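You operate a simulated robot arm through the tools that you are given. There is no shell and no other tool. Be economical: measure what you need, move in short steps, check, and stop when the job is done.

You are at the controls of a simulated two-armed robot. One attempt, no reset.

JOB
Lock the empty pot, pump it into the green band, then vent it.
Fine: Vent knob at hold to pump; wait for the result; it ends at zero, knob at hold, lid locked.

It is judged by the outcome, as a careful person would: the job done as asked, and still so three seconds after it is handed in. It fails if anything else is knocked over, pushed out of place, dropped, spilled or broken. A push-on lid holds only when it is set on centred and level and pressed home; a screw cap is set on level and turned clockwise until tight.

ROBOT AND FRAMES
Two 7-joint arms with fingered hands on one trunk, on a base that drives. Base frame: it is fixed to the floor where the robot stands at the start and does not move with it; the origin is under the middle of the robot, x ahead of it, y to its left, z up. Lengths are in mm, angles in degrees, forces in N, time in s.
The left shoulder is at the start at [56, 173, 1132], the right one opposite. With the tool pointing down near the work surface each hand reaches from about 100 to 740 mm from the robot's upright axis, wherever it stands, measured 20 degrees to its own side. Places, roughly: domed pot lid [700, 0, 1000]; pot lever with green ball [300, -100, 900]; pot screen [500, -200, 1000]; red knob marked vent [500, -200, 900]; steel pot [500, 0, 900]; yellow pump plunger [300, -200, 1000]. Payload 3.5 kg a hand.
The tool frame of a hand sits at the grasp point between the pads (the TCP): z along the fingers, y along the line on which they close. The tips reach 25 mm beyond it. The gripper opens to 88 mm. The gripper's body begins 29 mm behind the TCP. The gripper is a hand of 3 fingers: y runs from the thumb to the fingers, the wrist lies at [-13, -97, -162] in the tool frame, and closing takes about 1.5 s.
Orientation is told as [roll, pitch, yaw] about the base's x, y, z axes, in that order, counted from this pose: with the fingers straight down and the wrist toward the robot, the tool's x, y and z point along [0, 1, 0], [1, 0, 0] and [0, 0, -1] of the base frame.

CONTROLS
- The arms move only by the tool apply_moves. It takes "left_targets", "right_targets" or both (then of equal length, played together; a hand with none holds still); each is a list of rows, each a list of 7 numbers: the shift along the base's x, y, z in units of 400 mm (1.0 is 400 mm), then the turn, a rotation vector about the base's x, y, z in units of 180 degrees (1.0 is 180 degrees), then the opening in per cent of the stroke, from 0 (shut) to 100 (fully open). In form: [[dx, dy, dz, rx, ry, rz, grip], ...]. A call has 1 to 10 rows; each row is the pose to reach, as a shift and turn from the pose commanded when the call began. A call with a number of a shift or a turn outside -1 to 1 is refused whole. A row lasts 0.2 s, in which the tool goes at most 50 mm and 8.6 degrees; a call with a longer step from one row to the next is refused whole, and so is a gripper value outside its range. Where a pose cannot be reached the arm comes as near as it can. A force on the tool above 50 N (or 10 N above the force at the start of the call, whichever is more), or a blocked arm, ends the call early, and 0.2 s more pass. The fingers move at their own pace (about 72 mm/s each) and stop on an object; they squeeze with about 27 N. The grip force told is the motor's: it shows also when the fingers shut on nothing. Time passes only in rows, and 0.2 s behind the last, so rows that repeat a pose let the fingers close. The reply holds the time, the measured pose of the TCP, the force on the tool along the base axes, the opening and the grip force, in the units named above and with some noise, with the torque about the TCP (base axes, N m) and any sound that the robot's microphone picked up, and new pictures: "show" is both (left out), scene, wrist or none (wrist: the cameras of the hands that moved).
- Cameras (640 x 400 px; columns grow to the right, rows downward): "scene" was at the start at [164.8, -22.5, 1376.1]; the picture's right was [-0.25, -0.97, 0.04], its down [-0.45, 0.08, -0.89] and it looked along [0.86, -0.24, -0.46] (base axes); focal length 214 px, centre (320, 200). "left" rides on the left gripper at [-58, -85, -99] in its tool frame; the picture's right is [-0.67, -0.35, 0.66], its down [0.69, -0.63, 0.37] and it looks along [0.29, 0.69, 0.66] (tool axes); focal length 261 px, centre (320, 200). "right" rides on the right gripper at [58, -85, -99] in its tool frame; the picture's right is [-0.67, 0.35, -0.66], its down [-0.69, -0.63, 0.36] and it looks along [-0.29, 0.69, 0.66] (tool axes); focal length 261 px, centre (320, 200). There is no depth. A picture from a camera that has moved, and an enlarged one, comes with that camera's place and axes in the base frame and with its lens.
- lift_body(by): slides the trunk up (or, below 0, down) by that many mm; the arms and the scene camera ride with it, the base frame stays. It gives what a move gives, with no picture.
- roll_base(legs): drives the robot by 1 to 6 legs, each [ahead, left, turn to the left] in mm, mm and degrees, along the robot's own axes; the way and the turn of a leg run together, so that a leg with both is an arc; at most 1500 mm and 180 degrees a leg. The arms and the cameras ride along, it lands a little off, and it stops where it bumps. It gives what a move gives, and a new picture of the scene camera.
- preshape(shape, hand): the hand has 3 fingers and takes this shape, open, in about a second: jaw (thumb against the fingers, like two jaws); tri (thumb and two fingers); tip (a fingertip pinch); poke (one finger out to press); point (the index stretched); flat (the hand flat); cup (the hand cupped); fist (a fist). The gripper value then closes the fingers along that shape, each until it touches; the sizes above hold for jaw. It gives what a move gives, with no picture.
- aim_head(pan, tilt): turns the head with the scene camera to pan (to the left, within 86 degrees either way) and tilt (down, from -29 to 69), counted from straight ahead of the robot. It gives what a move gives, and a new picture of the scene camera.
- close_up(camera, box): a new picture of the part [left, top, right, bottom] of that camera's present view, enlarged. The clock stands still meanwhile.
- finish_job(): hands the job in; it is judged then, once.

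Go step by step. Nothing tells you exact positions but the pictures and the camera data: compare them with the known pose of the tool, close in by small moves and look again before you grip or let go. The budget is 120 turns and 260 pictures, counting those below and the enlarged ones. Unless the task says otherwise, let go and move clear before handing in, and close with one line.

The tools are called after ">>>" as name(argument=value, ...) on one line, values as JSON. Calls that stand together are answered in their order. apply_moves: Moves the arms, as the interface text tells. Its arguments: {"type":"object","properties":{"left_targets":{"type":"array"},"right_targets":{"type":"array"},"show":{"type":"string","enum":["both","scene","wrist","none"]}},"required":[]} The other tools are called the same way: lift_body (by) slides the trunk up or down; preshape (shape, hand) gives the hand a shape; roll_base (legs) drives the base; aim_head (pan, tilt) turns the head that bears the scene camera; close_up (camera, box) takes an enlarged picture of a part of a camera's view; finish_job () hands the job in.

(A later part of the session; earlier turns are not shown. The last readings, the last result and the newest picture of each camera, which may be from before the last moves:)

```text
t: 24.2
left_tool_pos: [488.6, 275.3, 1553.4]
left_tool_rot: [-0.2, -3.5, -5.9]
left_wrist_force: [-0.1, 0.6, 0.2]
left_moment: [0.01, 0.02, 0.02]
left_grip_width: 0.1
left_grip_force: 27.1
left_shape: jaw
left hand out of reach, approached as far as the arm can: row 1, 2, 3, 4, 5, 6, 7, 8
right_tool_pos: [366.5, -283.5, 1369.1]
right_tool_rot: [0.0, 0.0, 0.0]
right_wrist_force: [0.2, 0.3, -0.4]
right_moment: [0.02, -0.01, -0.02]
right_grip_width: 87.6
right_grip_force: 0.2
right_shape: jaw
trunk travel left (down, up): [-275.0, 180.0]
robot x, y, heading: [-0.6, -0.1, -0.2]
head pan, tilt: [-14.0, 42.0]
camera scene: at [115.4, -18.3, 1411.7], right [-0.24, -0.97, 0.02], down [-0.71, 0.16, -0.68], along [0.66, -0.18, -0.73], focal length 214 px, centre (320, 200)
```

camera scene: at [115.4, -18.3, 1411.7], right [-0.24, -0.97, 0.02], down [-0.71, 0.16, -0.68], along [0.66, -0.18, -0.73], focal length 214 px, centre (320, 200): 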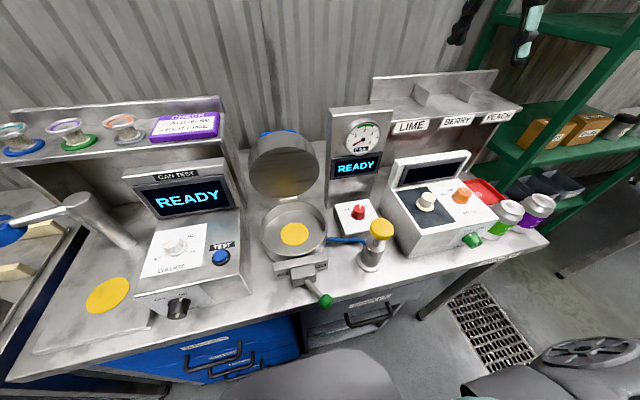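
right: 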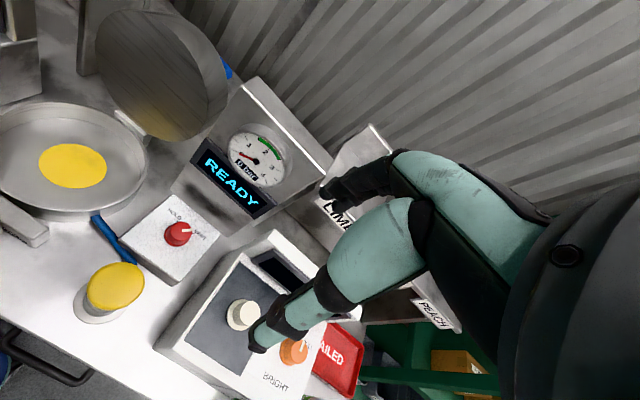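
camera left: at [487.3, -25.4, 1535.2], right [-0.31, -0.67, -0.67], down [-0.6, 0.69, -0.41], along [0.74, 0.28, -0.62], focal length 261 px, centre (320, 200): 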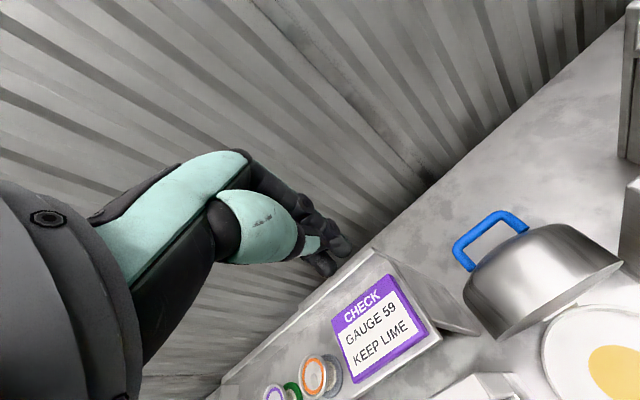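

I'll park the left arm there, clear of everything, and use the right arm, which is better placed. First the trunk goes back down to its starting height.

>>> lift_body(by=-60)

>>> apply_moves(right_targets=[[0.06, 0.08, -0.02, 0, -0.03, 0, 0], [0.14, 0.16, -0.06, 0, -0.06, 0, 0], [0.22, 0.24, -0.1, 0, -0.09, 0, 0], [0.3, 0.32, -0.14, 0, -0.11, 0, 0], [0.38, 0.4, -0.16, 0, -0.11, 0, 0], [0.46, 0.46, -0.18, 0, -0.11, 0, 0]])

```text
t: 25.2
left_tool_pos: [531.4, 275.7, 1457.5]
left_tool_rot: [-0.7, 0.3, -5.9]
left_wrist_force: [-0.3, -0.9, 0.6]
left_moment: [-0.03, -0.01, -0.02]
left_grip_width: 0.1
left_grip_force: 26.9
left_shape: jaw
right_tool_pos: [367.5, -285.3, 1307.5]
right_tool_rot: [0.0, 0.1, 0.2]
right_wrist_force: [-0.4, -0.8, -0.1]
right_moment: [0.02, 0.02, -0.01]
right_grip_width: 87.6
right_grip_force: 0.1
right_shape: jaw
trunk travel left (down, up): [-215.0, 240.0]
robot x, y, heading: [0.9, -3.6, -0.0]
head pan, tilt: [-14.0, 42.0]
```

```text
t: 26.6
left_tool_pos: [531.1, 275.4, 1457.6]
left_tool_rot: [-0.6, 0.2, -5.9]
left_wrist_force: [-1.2, -0.7, -0.2]
left_moment: [0.0, 0.0, 0.01]
left_grip_width: 0.0
left_grip_force: 26.8
left_shape: jaw
right_tool_pos: [511.7, -141.4, 1246.4]
right_tool_rot: [0.1, -20.0, -0.1]
right_wrist_force: [0.8, 0.5, 0.2]
right_moment: [0.0, -0.03, 0.01]
right_grip_width: 0.2
right_grip_force: 26.9
right_shape: jaw
right hand out of reach, approached as far as the arm can: row 5, 6
trunk travel left (down, up): [-215.0, 240.0]
robot x, y, heading: [0.4, 1.8, -0.0]
head pan, tilt: [-14.0, 42.0]
camera scene: at [148.5, -19.5, 1341.9], right [-0.24, -0.97, 0.04], down [-0.75, 0.16, -0.64], along [0.61, -0.18, -0.77], focal length 214 px, centre (320, 200)
camera right: at [399.0, -83.8, 1312.8], right [0.1, -0.67, 0.73], down [-0.47, -0.68, -0.56], along [0.88, -0.28, -0.39], focal length 261 px, centre (320, 200)
```

scene: 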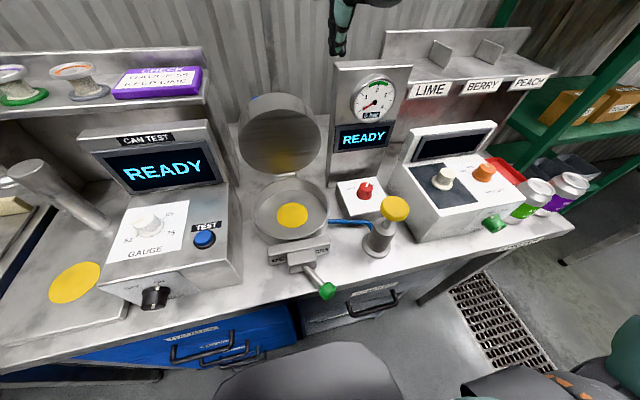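
right: 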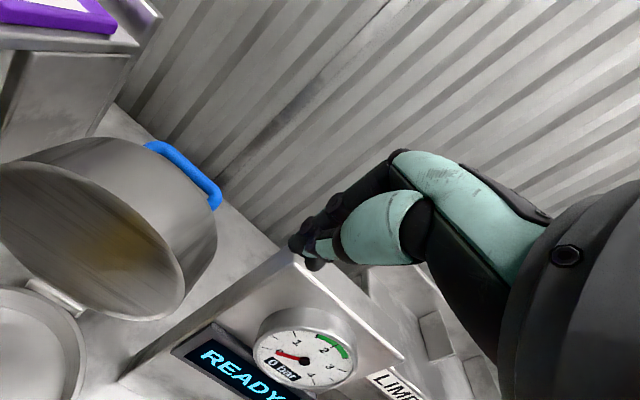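

The right arm hit a joint limit moving inward with zero yaw. I'll yaw it about 20° left and continue toward the lid.

>>> apply_moves(right_targets=[[0, 0, 0, 0, 0, 0.04, 0], [0.02, 0.02, 0, 0, 0, 0.08, 0], [0.06, 0.06, 0, 0, 0, 0.12, 0], [0.14, 0.1, -0.02, 0, 0, 0.12, 0], [0.22, 0.14, -0.03, 0, 0, 0.12, 0]])

```text
t: 27.8
left_tool_pos: [531.3, 274.6, 1457.3]
left_tool_rot: [-0.7, 0.3, -5.9]
left_wrist_force: [0.0, 0.0, 0.7]
left_moment: [-0.03, 0.01, 0.0]
left_grip_width: 0.0
left_grip_force: 27.1
left_shape: jaw
right_tool_pos: [537.2, -117.8, 1247.4]
right_tool_rot: [0.0, -19.9, 21.7]
right_wrist_force: [-0.3, 0.7, 0.1]
right_moment: [-0.03, 0.03, 0.03]
right_grip_width: 0.0
right_grip_force: 27.1
right_shape: jaw
right hand out of reach, approached as far as the arm can: row 4, 5
trunk travel left (down, up): [-215.0, 240.0]
robot x, y, heading: [0.9, -2.3, -0.2]
head pan, tilt: [-14.0, 42.0]
camera scene: at [149.9, -19.0, 1341.7], right [-0.24, -0.97, 0.04], down [-0.75, 0.16, -0.64], along [0.61, -0.18, -0.77], focal length 214 px, centre (320, 200)
camera right: at [410.9, -105.7, 1312.2], right [0.35, -0.58, 0.73], down [-0.18, -0.81, -0.56], along [0.92, 0.06, -0.39], focal length 261 px, centre (320, 200)
```

scene: 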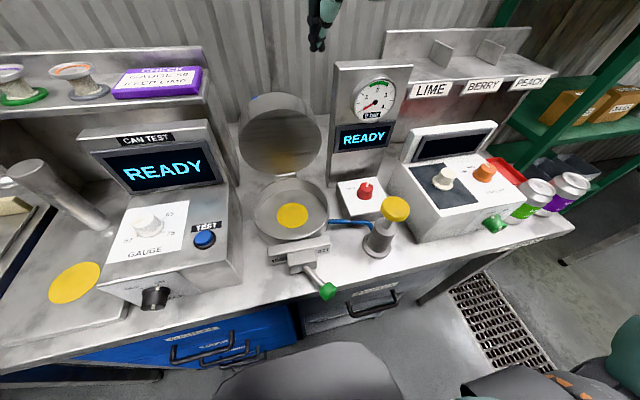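
right: 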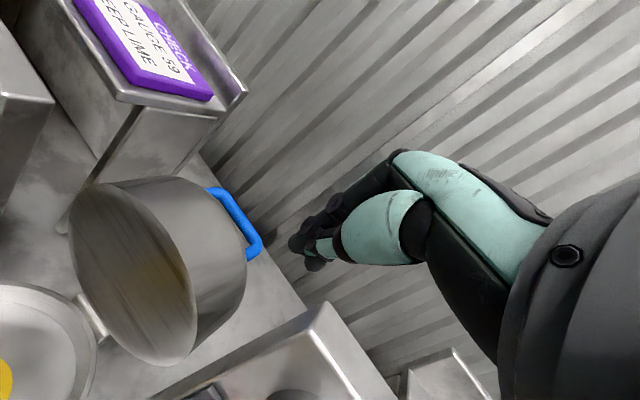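

The lid is now about 30° forward of vertical and holding, and its blue handle bar is near (636,-50,1131). My plan is to straddle and grip the bar with the right hand from above, so I'll raise the trunk to work lower relative to the shoulder.

>>> lift_body(by=100)

>>> apply_moves(right_targets=[[0, 0, -0.1, 0, 0, 0, 50], [0.04, 0.03, -0.2, 0, 0, -0.02, 100], [0.1, 0.07, -0.27, 0, 0, -0.04, 100], [0.16, 0.12, -0.3, 0, 0, -0.06, 100], [0.22, 0.16, -0.33, 0, 0, -0.07, 100]])

```text
t: 29.1
left_tool_pos: [481.2, 275.6, 1599.2]
left_tool_rot: [-0.1, -4.4, -5.9]
left_wrist_force: [-1.3, -0.3, -0.5]
left_moment: [-0.03, 0.0, -0.03]
left_grip_width: 0.0
left_grip_force: 26.9
left_shape: jaw
right_tool_pos: [499.8, -120.4, 1396.6]
right_tool_rot: [-2.0, -24.4, 22.3]
right_wrist_force: [-0.7, -0.1, -0.7]
right_moment: [0.03, 0.02, -0.01]
right_grip_width: 0.1
right_grip_force: 27.3
right_shape: jaw
trunk travel left (down, up): [-315.0, 140.0]
robot x, y, heading: [0.7, 0.1, 0.1]
head pan, tilt: [-14.0, 42.0]
```

```text
t: 30.4
left_tool_pos: [480.8, 274.7, 1599.8]
left_tool_rot: [-0.2, -4.4, -5.9]
left_wrist_force: [0.6, -0.5, -0.8]
left_moment: [0.01, 0.0, -0.02]
left_grip_width: 0.3
left_grip_force: 26.9
left_shape: jaw
right_tool_pos: [504.8, -136.8, 1265.9]
right_tool_rot: [-1.9, -24.4, 11.0]
right_wrist_force: [-0.3, -0.6, 0.2]
right_moment: [0.01, -0.02, 0.02]
right_grip_width: 87.8
right_grip_force: 0.1
right_shape: jaw
right hand out of reach, approached as far as the arm can: row 2, 3, 4, 5
trunk travel left (down, up): [-315.0, 140.0]
robot x, y, heading: [1.4, 2.3, 0.0]
head pan, tilt: [-14.0, 42.0]
camera scene: at [100.7, -19.8, 1455.8], right [-0.24, -0.97, 0.01], down [-0.69, 0.16, -0.71], along [0.68, -0.18, -0.71], focal length 214 px, centre (320, 200)
camera right: at [379.0, -99.3, 1319.3], right [0.16, -0.63, 0.76], down [-0.29, -0.77, -0.57], along [0.94, -0.13, -0.31], focal length 261 px, centre (320, 200)
```

scene: 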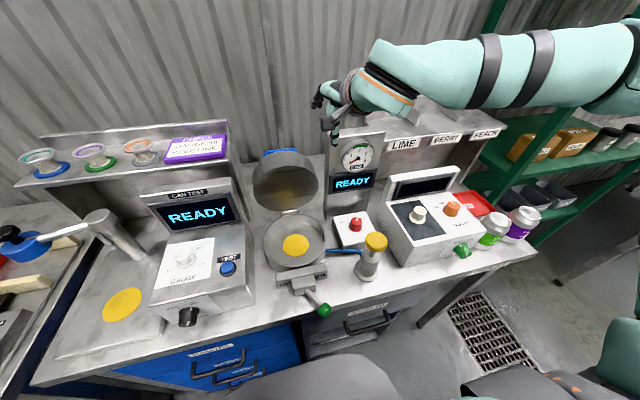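
right: 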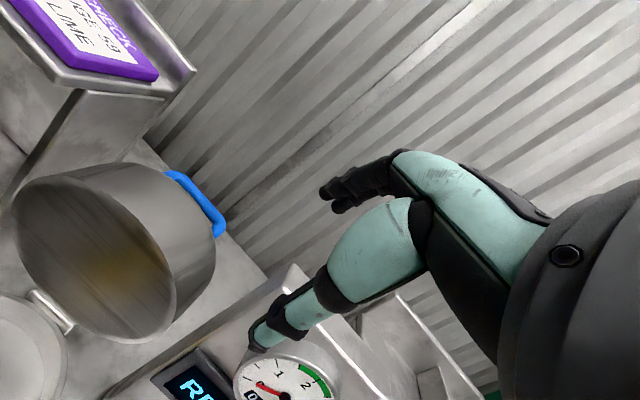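

The right forearm comes in from far to the side and the gauge tower blocks that side. The left arm's trouble was probably the same wide elbow with zero yaw, so I'll yaw the left hand about 60° to the right while bringing it in over the lid.

>>> apply_moves(left_targets=[[0, 0, -0.04, 0, 0.01, -0.045, 0], [0, 0, -0.1, 0, 0.02, -0.09, 0], [0.02, -0.04, -0.2, 0, 0.02, -0.135, 0], [0.05, -0.1, -0.3, 0, 0.02, -0.18, 0], [0.08, -0.18, -0.38, 0, 0.02, -0.225, 0], [0.12, -0.27, -0.45, 0, 0.02, -0.27, 0], [0.17, -0.36, -0.52, 0, 0.02, -0.3, 0], [0.22, -0.45, -0.58, 0, 0.02, -0.3, 0]])

```text
t: 32.1
left_tool_pos: [598.2, 90.0, 1382.8]
left_tool_rot: [-2.1, -1.3, -59.8]
left_wrist_force: [0.9, 1.2, 0.7]
left_moment: [0.01, -0.01, 0.01]
left_grip_width: 0.0
left_grip_force: 27.2
left_shape: jaw
left hand out of reach, approached as far as the arm can: row 2, 3, 4, 5, 6, 7, 8
right_tool_pos: [505.2, -138.2, 1265.3]
right_tool_rot: [-1.9, -24.4, 10.9]
right_wrist_force: [0.7, 0.2, -1.1]
right_moment: [-0.01, 0.01, 0.01]
right_grip_width: 87.5
right_grip_force: 0.0
right_shape: jaw
trunk travel left (down, up): [-315.0, 140.0]
robot x, y, heading: [-0.1, -2.0, 0.0]
head pan, tilt: [-14.0, 42.0]
camera scene: at [101.0, -20.8, 1455.8], right [-0.24, -0.97, 0.01], down [-0.69, 0.16, -0.71], along [0.68, -0.18, -0.71], focal length 214 px, centre (320, 200)
camera left: at [507.0, 138.8, 1482.5], right [-0.77, -0.06, -0.64], down [0.27, 0.87, -0.41], along [0.58, -0.48, -0.65], focal length 261 px, centre (320, 200)
```

scene: 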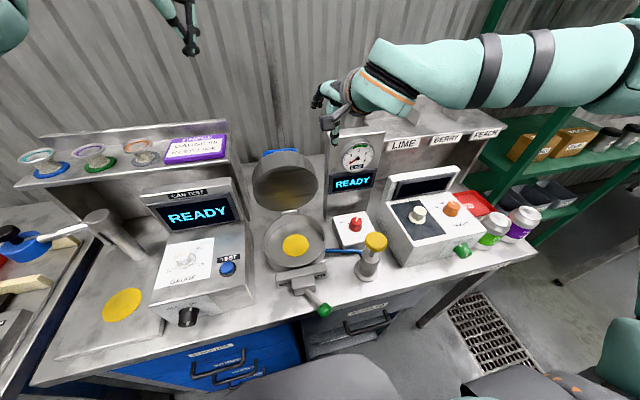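
left: 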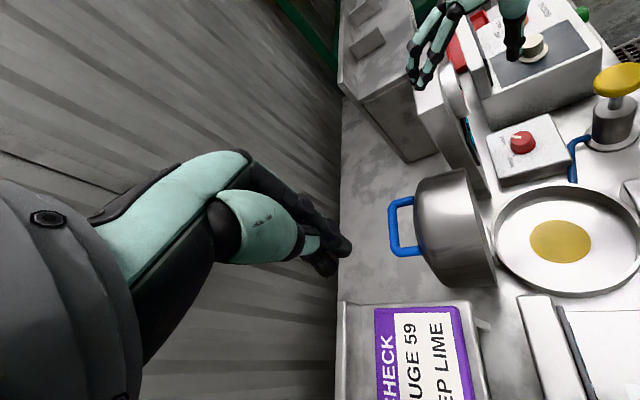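

That gives a good view of the lid and handle. I'll bring the left fingertips down behind the handle at x≈680.

>>> apply_moves(left_targets=[[0.04, -0.05, -0.08, 0, 0, 0, 0], [0.08, -0.1, -0.16, 0, 0, 0, 0], [0.12, -0.15, -0.24, 0, 0, 0, 0], [0.16, -0.2, -0.32, 0, 0, 0, 0], [0.2, -0.25, -0.4, 0, 0, 0, 0], [0.22, -0.28, -0.46, 0, 0, 0, 0]])

```text
t: 33.5
left_tool_pos: [652.8, 21.8, 1198.1]
left_tool_rot: [-2.0, -1.5, -59.7]
left_wrist_force: [0.2, -0.2, 0.2]
left_moment: [-0.01, 0.02, -0.03]
left_grip_width: 0.0
left_grip_force: 27.1
left_shape: jaw
left hand out of reach, approached as far as the arm can: row 2, 3, 4, 5, 6
right_tool_pos: [504.9, -136.3, 1265.0]
right_tool_rot: [-1.9, -24.4, 11.0]
right_wrist_force: [-0.1, 0.9, -0.7]
right_moment: [-0.02, 0.02, -0.02]
right_grip_width: 87.7
right_grip_force: 0.1
right_shape: jaw
trunk travel left (down, up): [-315.0, 140.0]
robot x, y, heading: [-0.2, -1.2, 0.0]
head pan, tilt: [-14.0, 42.0]
camera scene: at [100.7, -19.2, 1455.8], right [-0.24, -0.97, 0.01], down [-0.69, 0.16, -0.71], along [0.68, -0.18, -0.71], focal length 214 px, centre (320, 200)
camera left: at [561.7, 69.6, 1297.3], right [-0.77, -0.06, -0.64], down [0.27, 0.87, -0.41], along [0.58, -0.48, -0.65], focal length 261 px, centre (320, 200)
```

scene: 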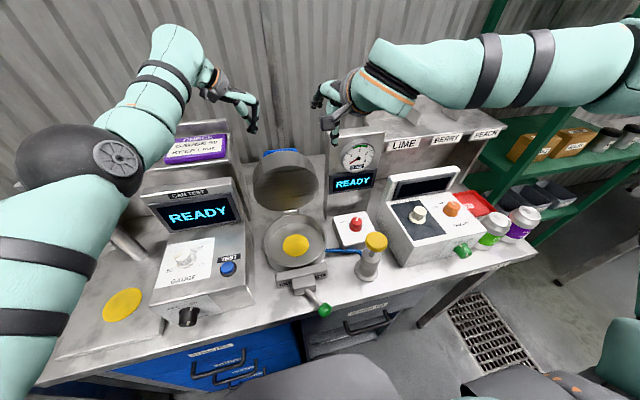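
left: 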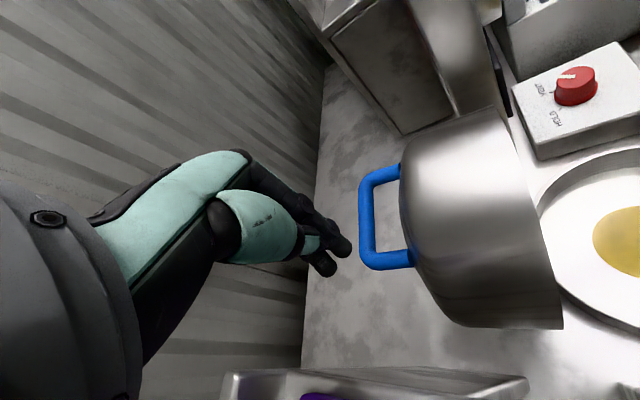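

The left arm is at radial limit with this yaw. Yaw −30° with the fingers tilted forward brings the wrist closer in, so I'll reorient while moving behind the handle.

>>> apply_moves(left_targets=[[0, -0.02, 0.03, -0.022, -0.022, 0.03, 0], [0.02, -0.05, 0.05, -0.044, -0.044, 0.06, 0], [0.05, -0.09, 0.04, -0.066, -0.067, 0.091, 0], [0.08, -0.12, 0.02, -0.088, -0.09, 0.121, 0], [0.1, -0.14, 0, -0.11, -0.112, 0.152, 0], [0.1, -0.15, -0.05, -0.121, -0.123, 0.167, 0], [0.1, -0.15, -0.1, -0.121, -0.123, 0.167, 0]])

```text
t: 35.1
left_tool_pos: [742.9, -54.5, 1156.9]
left_tool_rot: [-2.2, -32.2, -28.9]
left_wrist_force: [1.0, 0.5, 0.6]
left_moment: [0.0, -0.01, 0.0]
left_grip_width: 0.3
left_grip_force: 27.1
left_shape: jaw
left hand out of reach, approached as far as the arm can: row 1, 2, 3, 4, 5, 6, 7
right_tool_pos: [506.2, -137.0, 1265.8]
right_tool_rot: [-2.0, -24.4, 11.0]
right_wrist_force: [0.7, -0.4, -0.5]
right_moment: [0.02, -0.01, 0.01]
right_grip_width: 87.6
right_grip_force: 0.1
right_shape: jaw
trunk travel left (down, up): [-315.0, 140.0]
robot x, y, heading: [-0.6, -2.3, 0.1]
head pan, tilt: [-14.0, 42.0]
camera scene: at [100.4, -19.1, 1455.9], right [-0.24, -0.97, 0.01], down [-0.69, 0.16, -0.71], along [0.68, -0.18, -0.71], focal length 214 px, centre (320, 200)
camera left: at [605.0, -40.8, 1197.8], right [-0.3, -0.63, -0.72], down [0.04, 0.74, -0.67], along [0.95, -0.23, -0.2], focal length 261 px, centre (320, 200)
```

scene: 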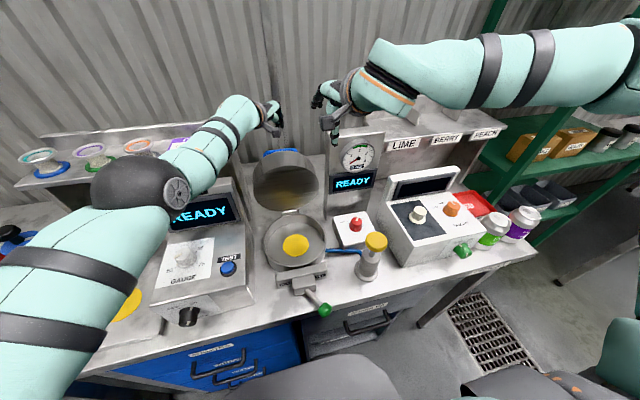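
left: 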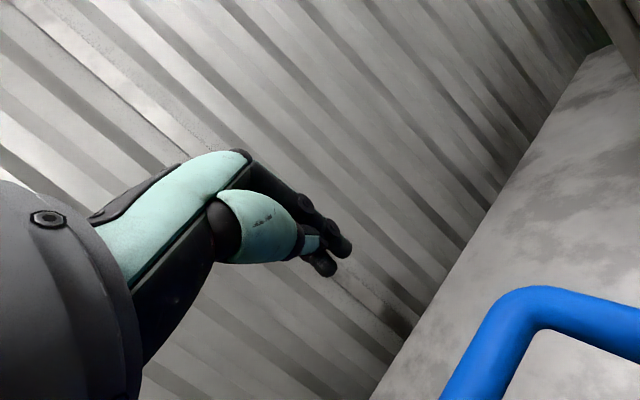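

The left arm is stuck fully straight, at a constant radius, but its fingertips are behind the handle. I'll lower them a little, then reverse the base slowly to pull the lid forward with the hooked fingers.

>>> apply_moves(left_targets=[[0, 0, -0.03, 0, 0, 0, 0], [0, 0.01, -0.07, 0, 0, 0, 0], [0, 0.01, -0.09, 0, 0, 0, 0]], show="wrist")

```text
t: 36.0
left_tool_pos: [741.0, -50.9, 1120.4]
left_tool_rot: [-2.1, -32.3, -29.0]
left_wrist_force: [0.5, 1.2, 0.2]
left_moment: [0.0, 0.01, 0.0]
left_grip_width: 0.2
left_grip_force: 27.2
left_shape: jaw
right_tool_pos: [504.7, -136.9, 1265.6]
right_tool_rot: [-2.1, -24.4, 11.0]
right_wrist_force: [-0.4, -0.3, -0.1]
right_moment: [0.0, 0.02, -0.02]
right_grip_width: 87.8
right_grip_force: 0.0
right_shape: jaw
trunk travel left (down, up): [-315.0, 140.0]
robot x, y, heading: [-0.5, 1.7, 0.0]
head pan, tilt: [-14.0, 42.0]
camera left: at [604.5, -36.6, 1161.6], right [-0.3, -0.63, -0.72], down [0.04, 0.74, -0.67], along [0.95, -0.23, -0.2], focal length 261 px, centre (320, 200)
```

left: 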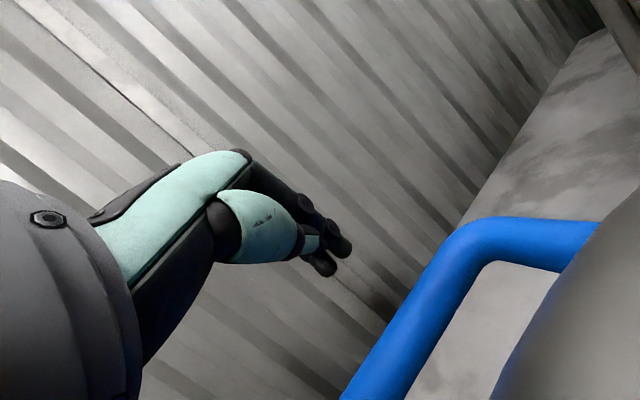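

The fingers are hooked below bar height behind the handle. I'll reverse the base 140 mm.

>>> roll_base(legs=[[-140, 0, 0]])

```text
t: 37.7
left_tool_pos: [602.8, -48.6, 1130.9]
left_tool_rot: [-2.0, -33.2, -28.5]
left_wrist_force: [-1.3, 1.8, 10.2]
left_moment: [0.05, 0.24, -0.13]
left_grip_width: 0.0
left_grip_force: 27.3
left_shape: jaw
right_tool_pos: [364.4, -135.5, 1266.4]
right_tool_rot: [-2.0, -24.5, 11.2]
right_wrist_force: [0.0, 0.3, 0.7]
right_moment: [0.02, 0.0, 0.02]
right_grip_width: 87.5
right_grip_force: 0.1
right_shape: jaw
trunk travel left (down, up): [-315.0, 140.0]
robot x, y, heading: [-140.9, -0.2, 0.1]
head pan, tilt: [-14.0, 42.0]
stopped in leg 1: the force on the tool passed its limit at 51 N (the readings are from after the stop); the commanded pose is now the measured one
camera scene: at [-41.0, -19.0, 1455.7], right [-0.24, -0.97, 0.01], down [-0.69, 0.16, -0.71], along [0.69, -0.18, -0.71], focal length 214 px, centre (320, 200)
```

scene: 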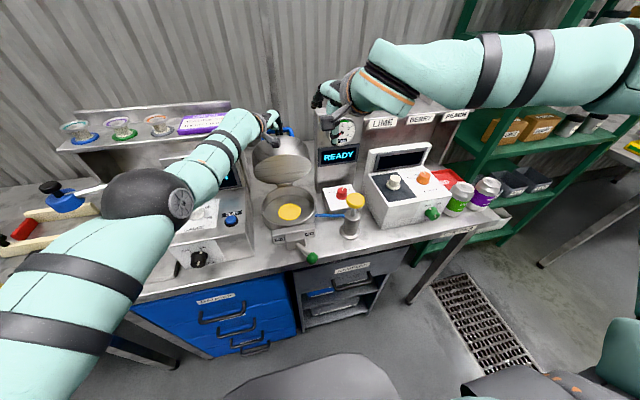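

The lid has tilted further and the base stopped on force. I'll check the contact closely.

>>> close_up(camera="left", box=[0, 0, 640, 400])

>>> close_up(camera="scene", box=[220, 90, 380, 190])

>>> close_up(camera="right", box=[0, 0, 640, 400])

```text
1.00 times, centred on (320, 200) of left (not enlarged: the box is as wide or as high as the picture)
camera zoom: at [465.8, -35.3, 1170.0], right [-0.28, -0.64, -0.72], down [0.05, 0.74, -0.67], along [0.96, -0.22, -0.18], focal length 261 px, centre (320, 200)
```

zoom: 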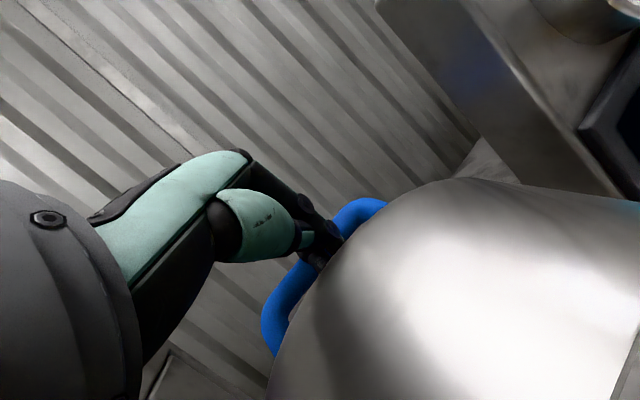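

```text
4.00 times, centred on (300, 140) of scene
camera zoom: at [-41.0, -19.0, 1455.7], right [-0.24, -0.97, 0.01], down [-0.69, 0.16, -0.71], along [0.69, -0.18, -0.71], focal length 858 px, centre (400, 440)
```

zoom: 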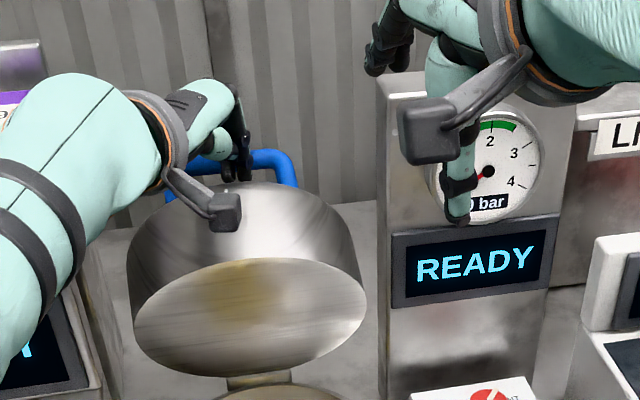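

```text
1.00 times, centred on (320, 200) of right (not enlarged: the box is as wide or as high as the picture)
camera zoom: at [237.7, -98.0, 1319.9], right [0.16, -0.63, 0.76], down [-0.29, -0.77, -0.57], along [0.94, -0.13, -0.3], focal length 261 px, centre (320, 200)
```

zoom: 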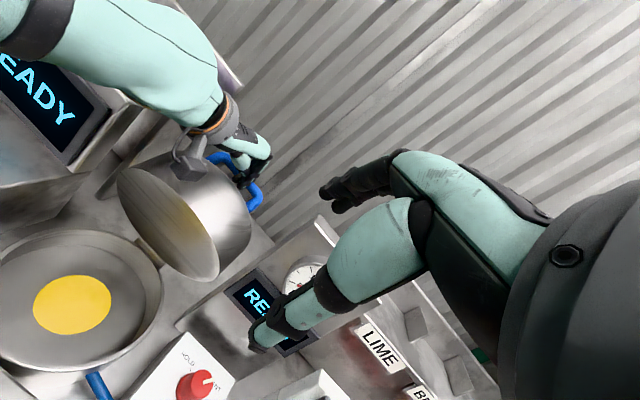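

The fingertips are inside the handle loop, pressing on the dome's back face. I'll pull with the arm, going back and slightly up along the arc.

>>> apply_moves(left_targets=[[-0.03, 0, 0.015, 0, 0, 0, 0], [-0.06, 0, 0.03, 0, 0, 0, 0], [-0.1, 0, 0.04, 0, 0, 0, 0], [-0.14, 0, 0.045, 0, 0, 0, 0], [-0.18, 0, 0.045, 0, 0, 0, 0]])

```text
t: 38.9
left_tool_pos: [595.0, -72.5, 1143.3]
left_tool_rot: [-2.2, -33.1, -28.6]
left_wrist_force: [-0.4, -0.3, -0.1]
left_moment: [0.01, 0.0, 0.0]
left_grip_width: 0.0
left_grip_force: 26.7
left_shape: jaw
left hand out of reach, approached as far as the arm can: row 1, 2, 3, 4, 5
right_tool_pos: [365.6, -137.2, 1266.3]
right_tool_rot: [-2.0, -24.5, 11.1]
right_wrist_force: [0.3, -1.5, 0.6]
right_moment: [-0.02, 0.03, 0.03]
right_grip_width: 87.6
right_grip_force: 0.0
right_shape: jaw
trunk travel left (down, up): [-315.0, 140.0]
robot x, y, heading: [-136.5, 1.2, 0.1]
head pan, tilt: [-14.0, 42.0]
camera scene: at [-39.9, -19.8, 1455.9], right [-0.24, -0.97, 0.01], down [-0.69, 0.16, -0.71], along [0.68, -0.18, -0.71], focal length 214 px, centre (320, 200)
camera left: at [458.3, -59.3, 1182.4], right [-0.29, -0.63, -0.72], down [0.05, 0.74, -0.67], along [0.96, -0.23, -0.18], focal length 261 px, centre (320, 200)
```

scene: 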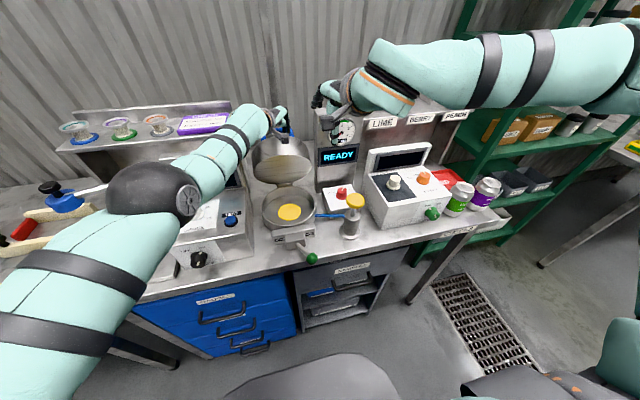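
left: 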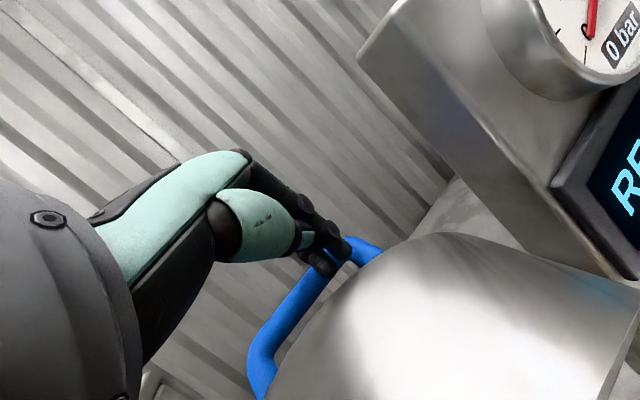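

Contact was released and the arm still won't bend. I'll return the tip to the contact height and reverse the base a little more.

>>> apply_moves(left_targets=[[0.01, 0.03, -0.01, 0, 0, 0, 0], [0.01, 0.05, -0.02, 0, 0, 0, 0]], show="none")

>>> roll_base(legs=[[-60, 0, 0]])

```text
t: 39.5
left_tool_pos: [602.8, -52.2, 1135.9]
left_tool_rot: [-2.0, -33.0, -28.5]
left_wrist_force: [-0.9, 0.4, -0.2]
left_moment: [0.03, 0.0, -0.03]
left_grip_width: 0.2
left_grip_force: 27.2
left_shape: jaw
right_tool_pos: [365.4, -136.1, 1267.6]
right_tool_rot: [-1.9, -24.4, 11.1]
right_wrist_force: [-0.2, -0.1, 0.7]
right_moment: [-0.01, 0.0, -0.02]
right_grip_width: 87.9
right_grip_force: 0.2
right_shape: jaw
trunk travel left (down, up): [-315.0, 140.0]
robot x, y, heading: [-136.5, -2.3, -0.0]
head pan, tilt: [-14.0, 42.0]
```

```text
t: 40.5
left_tool_pos: [547.5, -53.0, 1131.8]
left_tool_rot: [-2.3, -32.9, -28.6]
left_wrist_force: [1.3, 0.7, 0.2]
left_moment: [-0.01, -0.04, 0.0]
left_grip_width: 0.0
left_grip_force: 27.7
left_shape: jaw
right_tool_pos: [310.5, -136.6, 1263.1]
right_tool_rot: [-1.9, -24.2, 11.1]
right_wrist_force: [0.8, -0.7, 0.5]
right_moment: [0.02, 0.02, 0.02]
right_grip_width: 87.6
right_grip_force: 0.0
right_shape: jaw
trunk travel left (down, up): [-315.0, 140.0]
robot x, y, heading: [-198.9, -3.0, 0.2]
head pan, tilt: [-14.0, 42.0]
camera scene: at [-93.5, -19.4, 1455.4], right [-0.24, -0.97, 0.01], down [-0.69, 0.16, -0.7], along [0.68, -0.18, -0.71], focal length 214 px, centre (320, 200)
```

scene: 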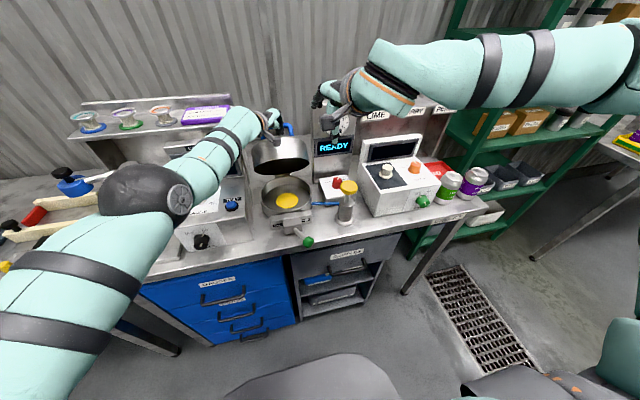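

The lid tilts further as the base reverses, with little force. I'll look closer.

>>> close_up(camera="scene", box=[220, 90, 380, 190])

>>> close_up(camera="left", box=[0, 0, 640, 400])

```text
4.00 times, centred on (300, 140) of scene
camera zoom: at [-93.5, -19.4, 1455.4], right [-0.24, -0.97, 0.01], down [-0.69, 0.16, -0.7], along [0.68, -0.18, -0.71], focal length 858 px, centre (400, 440)
```

zoom: 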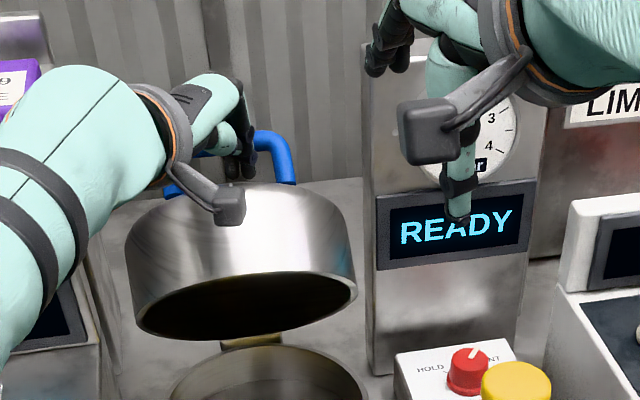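

```text
1.00 times, centred on (320, 200) of left (not enlarged: the box is as wide or as high as the picture)
camera zoom: at [410.3, -39.1, 1172.0], right [-0.29, -0.63, -0.72], down [0.04, 0.74, -0.67], along [0.96, -0.23, -0.19], focal length 261 px, centre (320, 200)
```

zoom: 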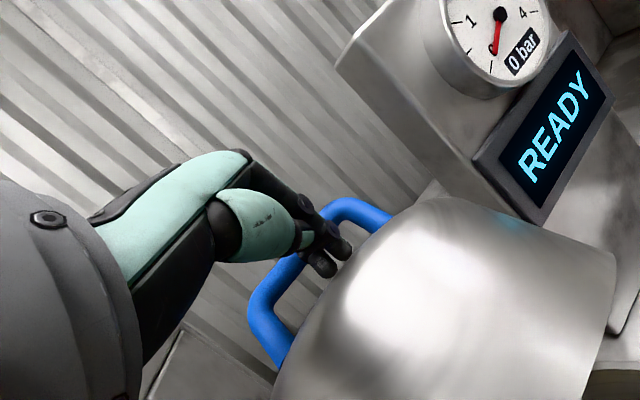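

The lid is about 35° from closed, and the fingers hook in the handle loop. I'll keep reversing.

>>> roll_base(legs=[[-70, 0, 0]])

>>> close_up(camera="scene", box=[220, 90, 380, 190])

>>> close_up(camera="left", box=[0, 0, 640, 400])

```text
t: 41.5
left_tool_pos: [478.7, -51.9, 1133.0]
left_tool_rot: [-2.3, -32.8, -28.4]
left_wrist_force: [0.7, -0.5, 0.4]
left_moment: [0.01, -0.01, -0.05]
left_grip_width: 0.0
left_grip_force: 26.8
left_shape: jaw
right_tool_pos: [242.5, -136.6, 1263.4]
right_tool_rot: [-1.9, -24.1, 11.1]
right_wrist_force: [0.1, 0.4, -0.8]
right_moment: [0.02, -0.01, -0.02]
right_grip_width: 87.7
right_grip_force: 0.1
right_shape: jaw
trunk travel left (down, up): [-315.0, 140.0]
robot x, y, heading: [-271.9, 1.9, 0.3]
head pan, tilt: [-14.0, 42.0]
camera scene: at [-161.8, -19.6, 1455.2], right [-0.24, -0.97, 0.01], down [-0.69, 0.16, -0.7], along [0.68, -0.18, -0.71], focal length 214 px, centre (320, 200)
```

scene: 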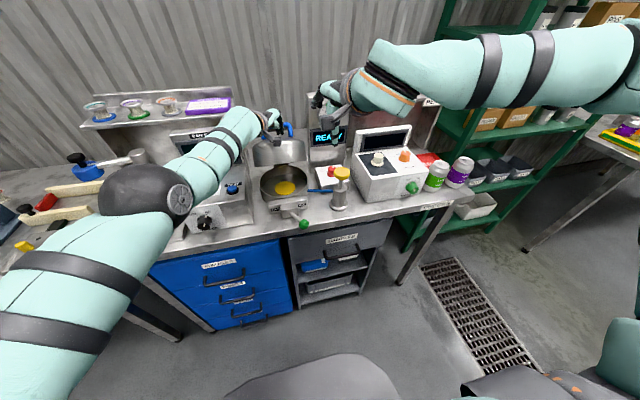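

```text
4.00 times, centred on (300, 140) of scene
camera zoom: at [-161.8, -19.6, 1455.2], right [-0.24, -0.97, 0.01], down [-0.69, 0.16, -0.7], along [0.68, -0.18, -0.71], focal length 858 px, centre (400, 440)
```

zoom: 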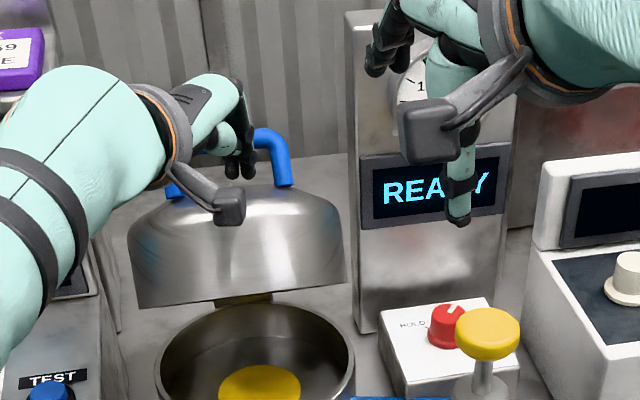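

```text
1.00 times, centred on (320, 200) of left (not enlarged: the box is as wide or as high as the picture)
camera zoom: at [341.7, -38.9, 1171.4], right [-0.29, -0.63, -0.72], down [0.04, 0.74, -0.67], along [0.96, -0.23, -0.19], focal length 261 px, centre (320, 200)
```

zoom: 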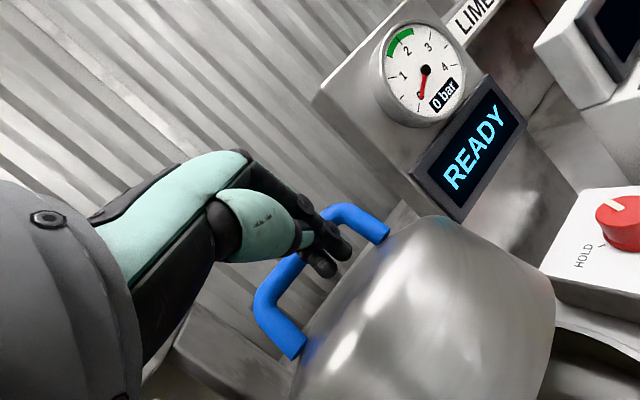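

The lid is now about 25° from closed. I'll lower the fingertips slightly to stay hooked and reverse 45 mm more.

>>> apply_moves(left_targets=[[0, 0, -0.02, 0, 0, 0, 0], [0, 0, -0.035, 0, 0, 0, 0]], show="none")

>>> roll_base(legs=[[-45, 0, 0]])

>>> close_up(camera="scene", box=[220, 90, 380, 190])

>>> close_up(camera="left", box=[0, 0, 640, 400])

```text
t: 42.1
left_tool_pos: [475.5, -50.5, 1121.2]
left_tool_rot: [-2.2, -33.0, -28.7]
left_wrist_force: [1.3, 0.6, 0.1]
left_moment: [-0.01, -0.03, -0.01]
left_grip_width: 0.1
left_grip_force: 26.8
left_shape: jaw
right_tool_pos: [238.0, -136.7, 1264.3]
right_tool_rot: [-2.1, -24.3, 11.0]
right_wrist_force: [0.6, 0.1, 0.4]
right_moment: [0.02, -0.02, -0.03]
right_grip_width: 87.7
right_grip_force: 0.0
right_shape: jaw
trunk travel left (down, up): [-315.0, 140.0]
robot x, y, heading: [-269.7, 1.5, 0.0]
head pan, tilt: [-14.0, 42.0]
```

```text
t: 43.0
left_tool_pos: [432.2, -51.9, 1119.0]
left_tool_rot: [-2.3, -32.8, -28.6]
left_wrist_force: [-2.1, 2.0, 1.6]
left_moment: [0.05, -0.01, 0.03]
left_grip_width: 0.1
left_grip_force: 27.1
left_shape: jaw
right_tool_pos: [195.5, -136.4, 1264.3]
right_tool_rot: [-1.9, -24.2, 11.2]
right_wrist_force: [0.2, -0.4, 0.5]
right_moment: [-0.01, 0.01, -0.01]
right_grip_width: 87.5
right_grip_force: 0.2
right_shape: jaw
trunk travel left (down, up): [-315.0, 140.0]
robot x, y, heading: [-308.3, 0.8, -0.0]
head pan, tilt: [-14.0, 42.0]
camera scene: at [-209.2, -19.7, 1455.6], right [-0.24, -0.97, 0.01], down [-0.69, 0.16, -0.71], along [0.68, -0.18, -0.71], focal length 214 px, centre (320, 200)
```

scene: 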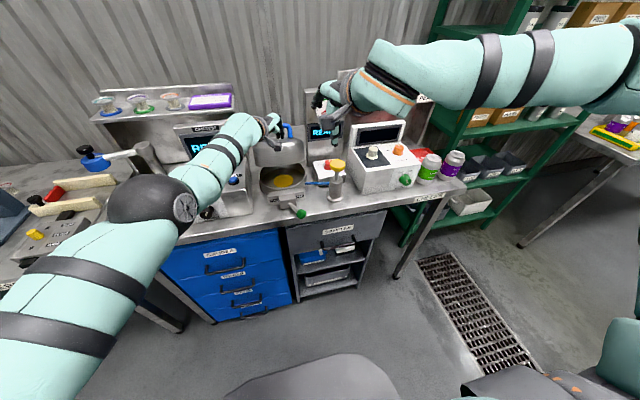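

```text
4.00 times, centred on (300, 140) of scene
camera zoom: at [-209.2, -19.7, 1455.6], right [-0.24, -0.97, 0.01], down [-0.69, 0.16, -0.71], along [0.68, -0.18, -0.71], focal length 858 px, centre (400, 440)
```

zoom: 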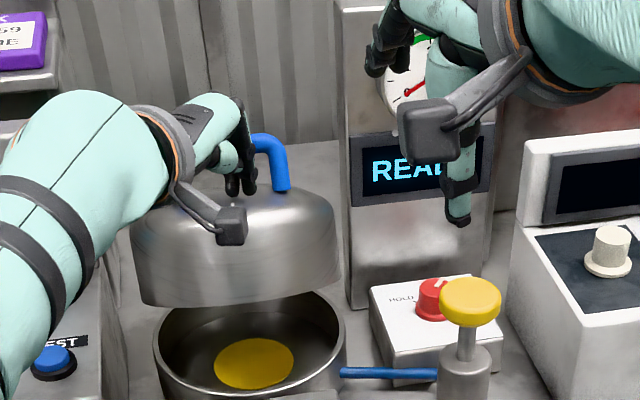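

```text
1.00 times, centred on (320, 200) of left (not enlarged: the box is as wide or as high as the picture)
camera zoom: at [295.0, -38.4, 1158.9], right [-0.29, -0.63, -0.72], down [0.04, 0.74, -0.67], along [0.96, -0.22, -0.19], focal length 261 px, centre (320, 200)
```

zoom: 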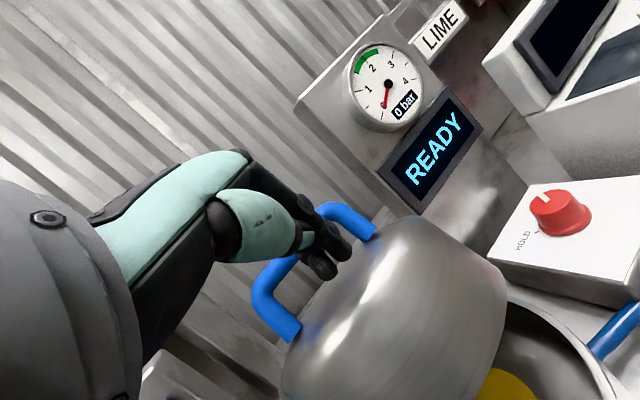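

The lid is about 20° open with the fingertips on top of the dome, ahead of the hinge. I'll press down with the arm.

>>> apply_moves(left_targets=[[-0.01, 0, -0.03, 0, 0, 0, 0], [-0.02, 0, -0.06, 0, 0, 0, 0], [-0.03, 0, -0.09, 0, 0, 0, 0], [-0.04, 0, -0.12, 0, 0, 0, 0], [-0.04, 0, -0.15, 0, 0, 0, 0]])

>>> close_up(camera="scene", box=[220, 90, 380, 190])

```text
t: 44.1
left_tool_pos: [409.5, -59.9, 1083.0]
left_tool_rot: [-2.0, -33.8, -28.9]
left_wrist_force: [-38.1, -5.8, 29.3]
left_moment: [0.05, 0.64, 0.15]
left_grip_width: 0.1
left_grip_force: 26.6
left_shape: jaw
left hand out of reach, approached as far as the arm can: row 2, 3, 4, 5
right_tool_pos: [181.1, -136.3, 1270.4]
right_tool_rot: [-2.0, -24.8, 11.3]
right_wrist_force: [-0.1, 1.4, -0.3]
right_moment: [0.0, 0.05, 0.0]
right_grip_width: 87.5
right_grip_force: 0.1
right_shape: jaw
trunk travel left (down, up): [-315.0, 140.0]
robot x, y, heading: [-313.3, 0.2, -0.1]
head pan, tilt: [-14.0, 42.0]
stopped in row 5 (left hand): the force on the tool passed its limit at 51 N (the readings are from after the stop); the commanded pose is now the measured one
camera scene: at [-226.5, -19.8, 1456.9], right [-0.24, -0.97, 0.01], down [-0.68, 0.16, -0.71], along [0.69, -0.18, -0.7], focal length 214 px, centre (320, 200)
camera left: at [271.8, -45.5, 1120.4], right [-0.28, -0.64, -0.72], down [0.06, 0.74, -0.67], along [0.96, -0.23, -0.17], focal length 261 px, centre (320, 200)
```

scene: 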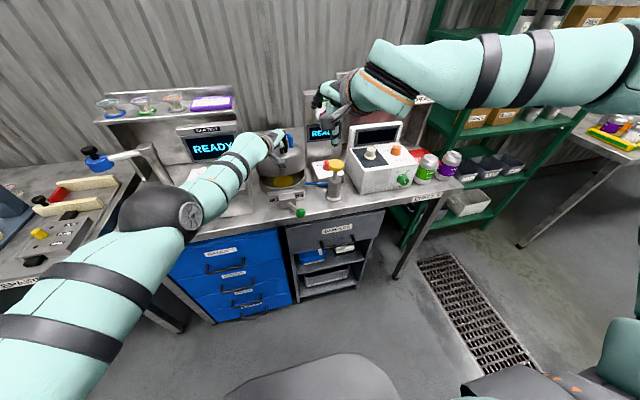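
left: 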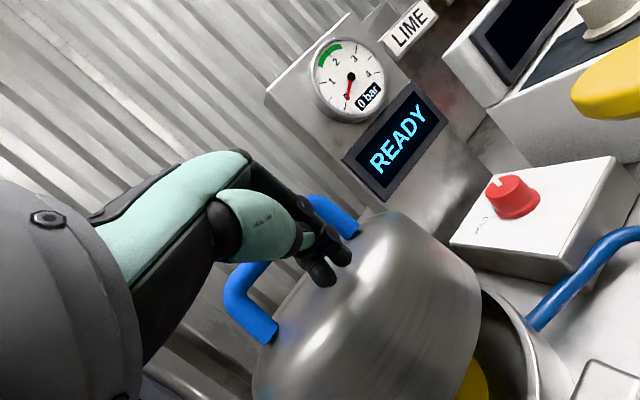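

```text
4.00 times, centred on (300, 140) of scene
camera zoom: at [-226.5, -19.8, 1456.9], right [-0.24, -0.97, 0.01], down [-0.68, 0.16, -0.71], along [0.69, -0.18, -0.7], focal length 858 px, centre (400, 440)
```

zoom: 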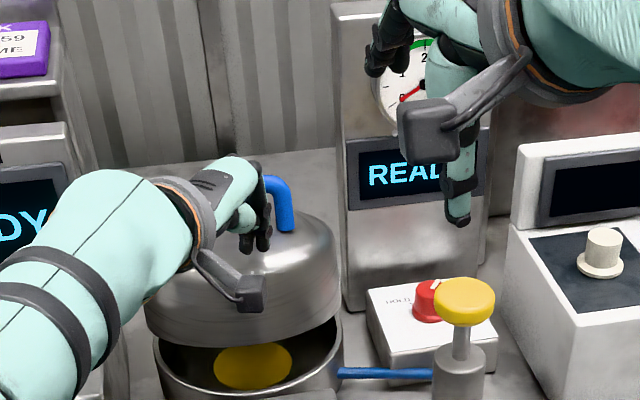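

The straight arm also pushes forward as it lowers. I'll reverse 35 mm to relieve that, then press down again.

>>> roll_base(legs=[[-35, 0, 0]])

>>> apply_moves(left_targets=[[0, 0, -0.03, 0, 0, 0, 0], [0, 0, -0.06, 0, 0, 0, 0], [0, 0, -0.09, 0, 0, 0, 0], [0, 0, -0.12, 0, 0, 0, 0]])

>>> close_up(camera="scene", box=[220, 90, 380, 190])

```text
t: 44.9
left_tool_pos: [387.1, -57.2, 1070.8]
left_tool_rot: [-2.2, -33.0, -28.6]
left_wrist_force: [0.2, -0.2, 0.5]
left_moment: [0.0, 0.0, 0.01]
left_grip_width: 0.0
left_grip_force: 26.8
left_shape: jaw
right_tool_pos: [160.2, -136.8, 1263.5]
right_tool_rot: [-1.9, -24.2, 11.1]
right_wrist_force: [-0.2, 0.7, 0.7]
right_moment: [0.02, -0.01, 0.01]
right_grip_width: 87.6
right_grip_force: 0.1
right_shape: jaw
trunk travel left (down, up): [-315.0, 140.0]
robot x, y, heading: [-347.1, -1.3, 0.1]
head pan, tilt: [-14.0, 42.0]
camera scene: at [-244.1, -20.5, 1455.4], right [-0.24, -0.97, 0.01], down [-0.69, 0.16, -0.7], along [0.68, -0.18, -0.71], focal length 214 px, centre (320, 200)
```

scene: 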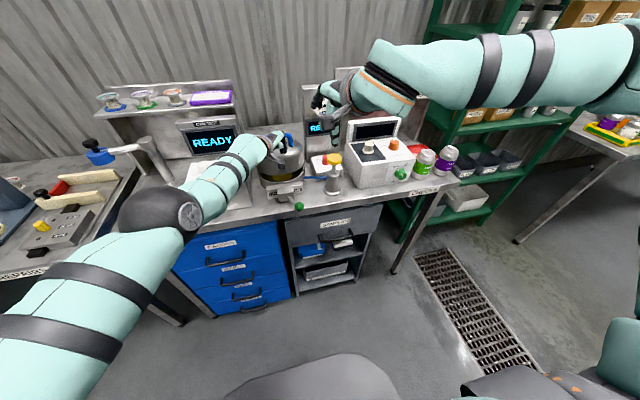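

```text
t: 45.9
left_tool_pos: [368.2, -57.0, 1034.8]
left_tool_rot: [-1.7, -34.3, -28.9]
left_wrist_force: [7.1, -7.5, 46.7]
left_moment: [0.26, -0.47, -0.09]
left_grip_width: 0.0
left_grip_force: 27.0
left_shape: jaw
left hand out of reach, approached as far as the arm can: row 2, 3, 4
right_tool_pos: [146.0, -138.4, 1272.1]
right_tool_rot: [-1.9, -25.0, 11.2]
right_wrist_force: [-0.5, 1.0, -0.4]
right_moment: [0.01, -0.02, -0.06]
right_grip_width: 87.7
right_grip_force: 0.0
right_shape: jaw
trunk travel left (down, up): [-315.0, 140.0]
robot x, y, heading: [-345.6, 0.3, 0.3]
head pan, tilt: [-14.0, 42.0]
camera scene: at [-261.0, -22.8, 1457.8], right [-0.24, -0.97, 0.01], down [-0.68, 0.16, -0.71], along [0.69, -0.18, -0.7], focal length 214 px, centre (320, 200)
camera left: at [229.6, -44.0, 1070.4], right [-0.27, -0.64, -0.72], down [0.06, 0.74, -0.67], along [0.96, -0.22, -0.16], focal length 261 px, centre (320, 200)
```

scene: 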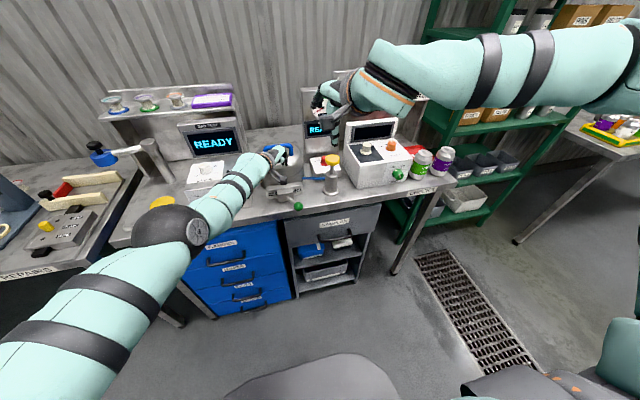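
left: 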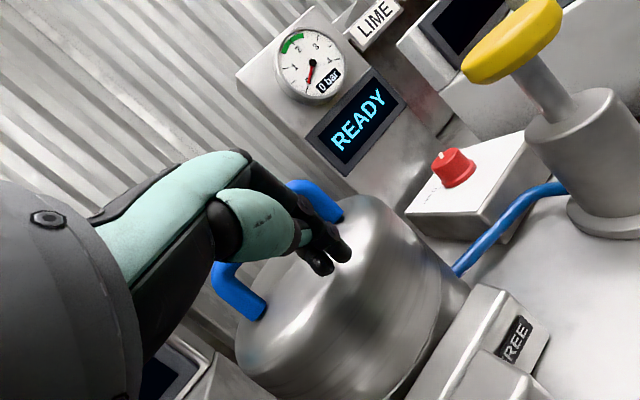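

```text
4.00 times, centred on (300, 140) of scene
camera zoom: at [-261.0, -22.8, 1457.8], right [-0.24, -0.97, 0.01], down [-0.68, 0.16, -0.71], along [0.69, -0.18, -0.7], focal length 858 px, centre (400, 440)
```

zoom: 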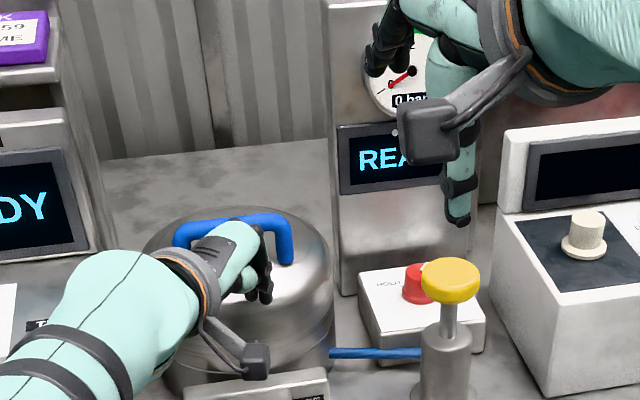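

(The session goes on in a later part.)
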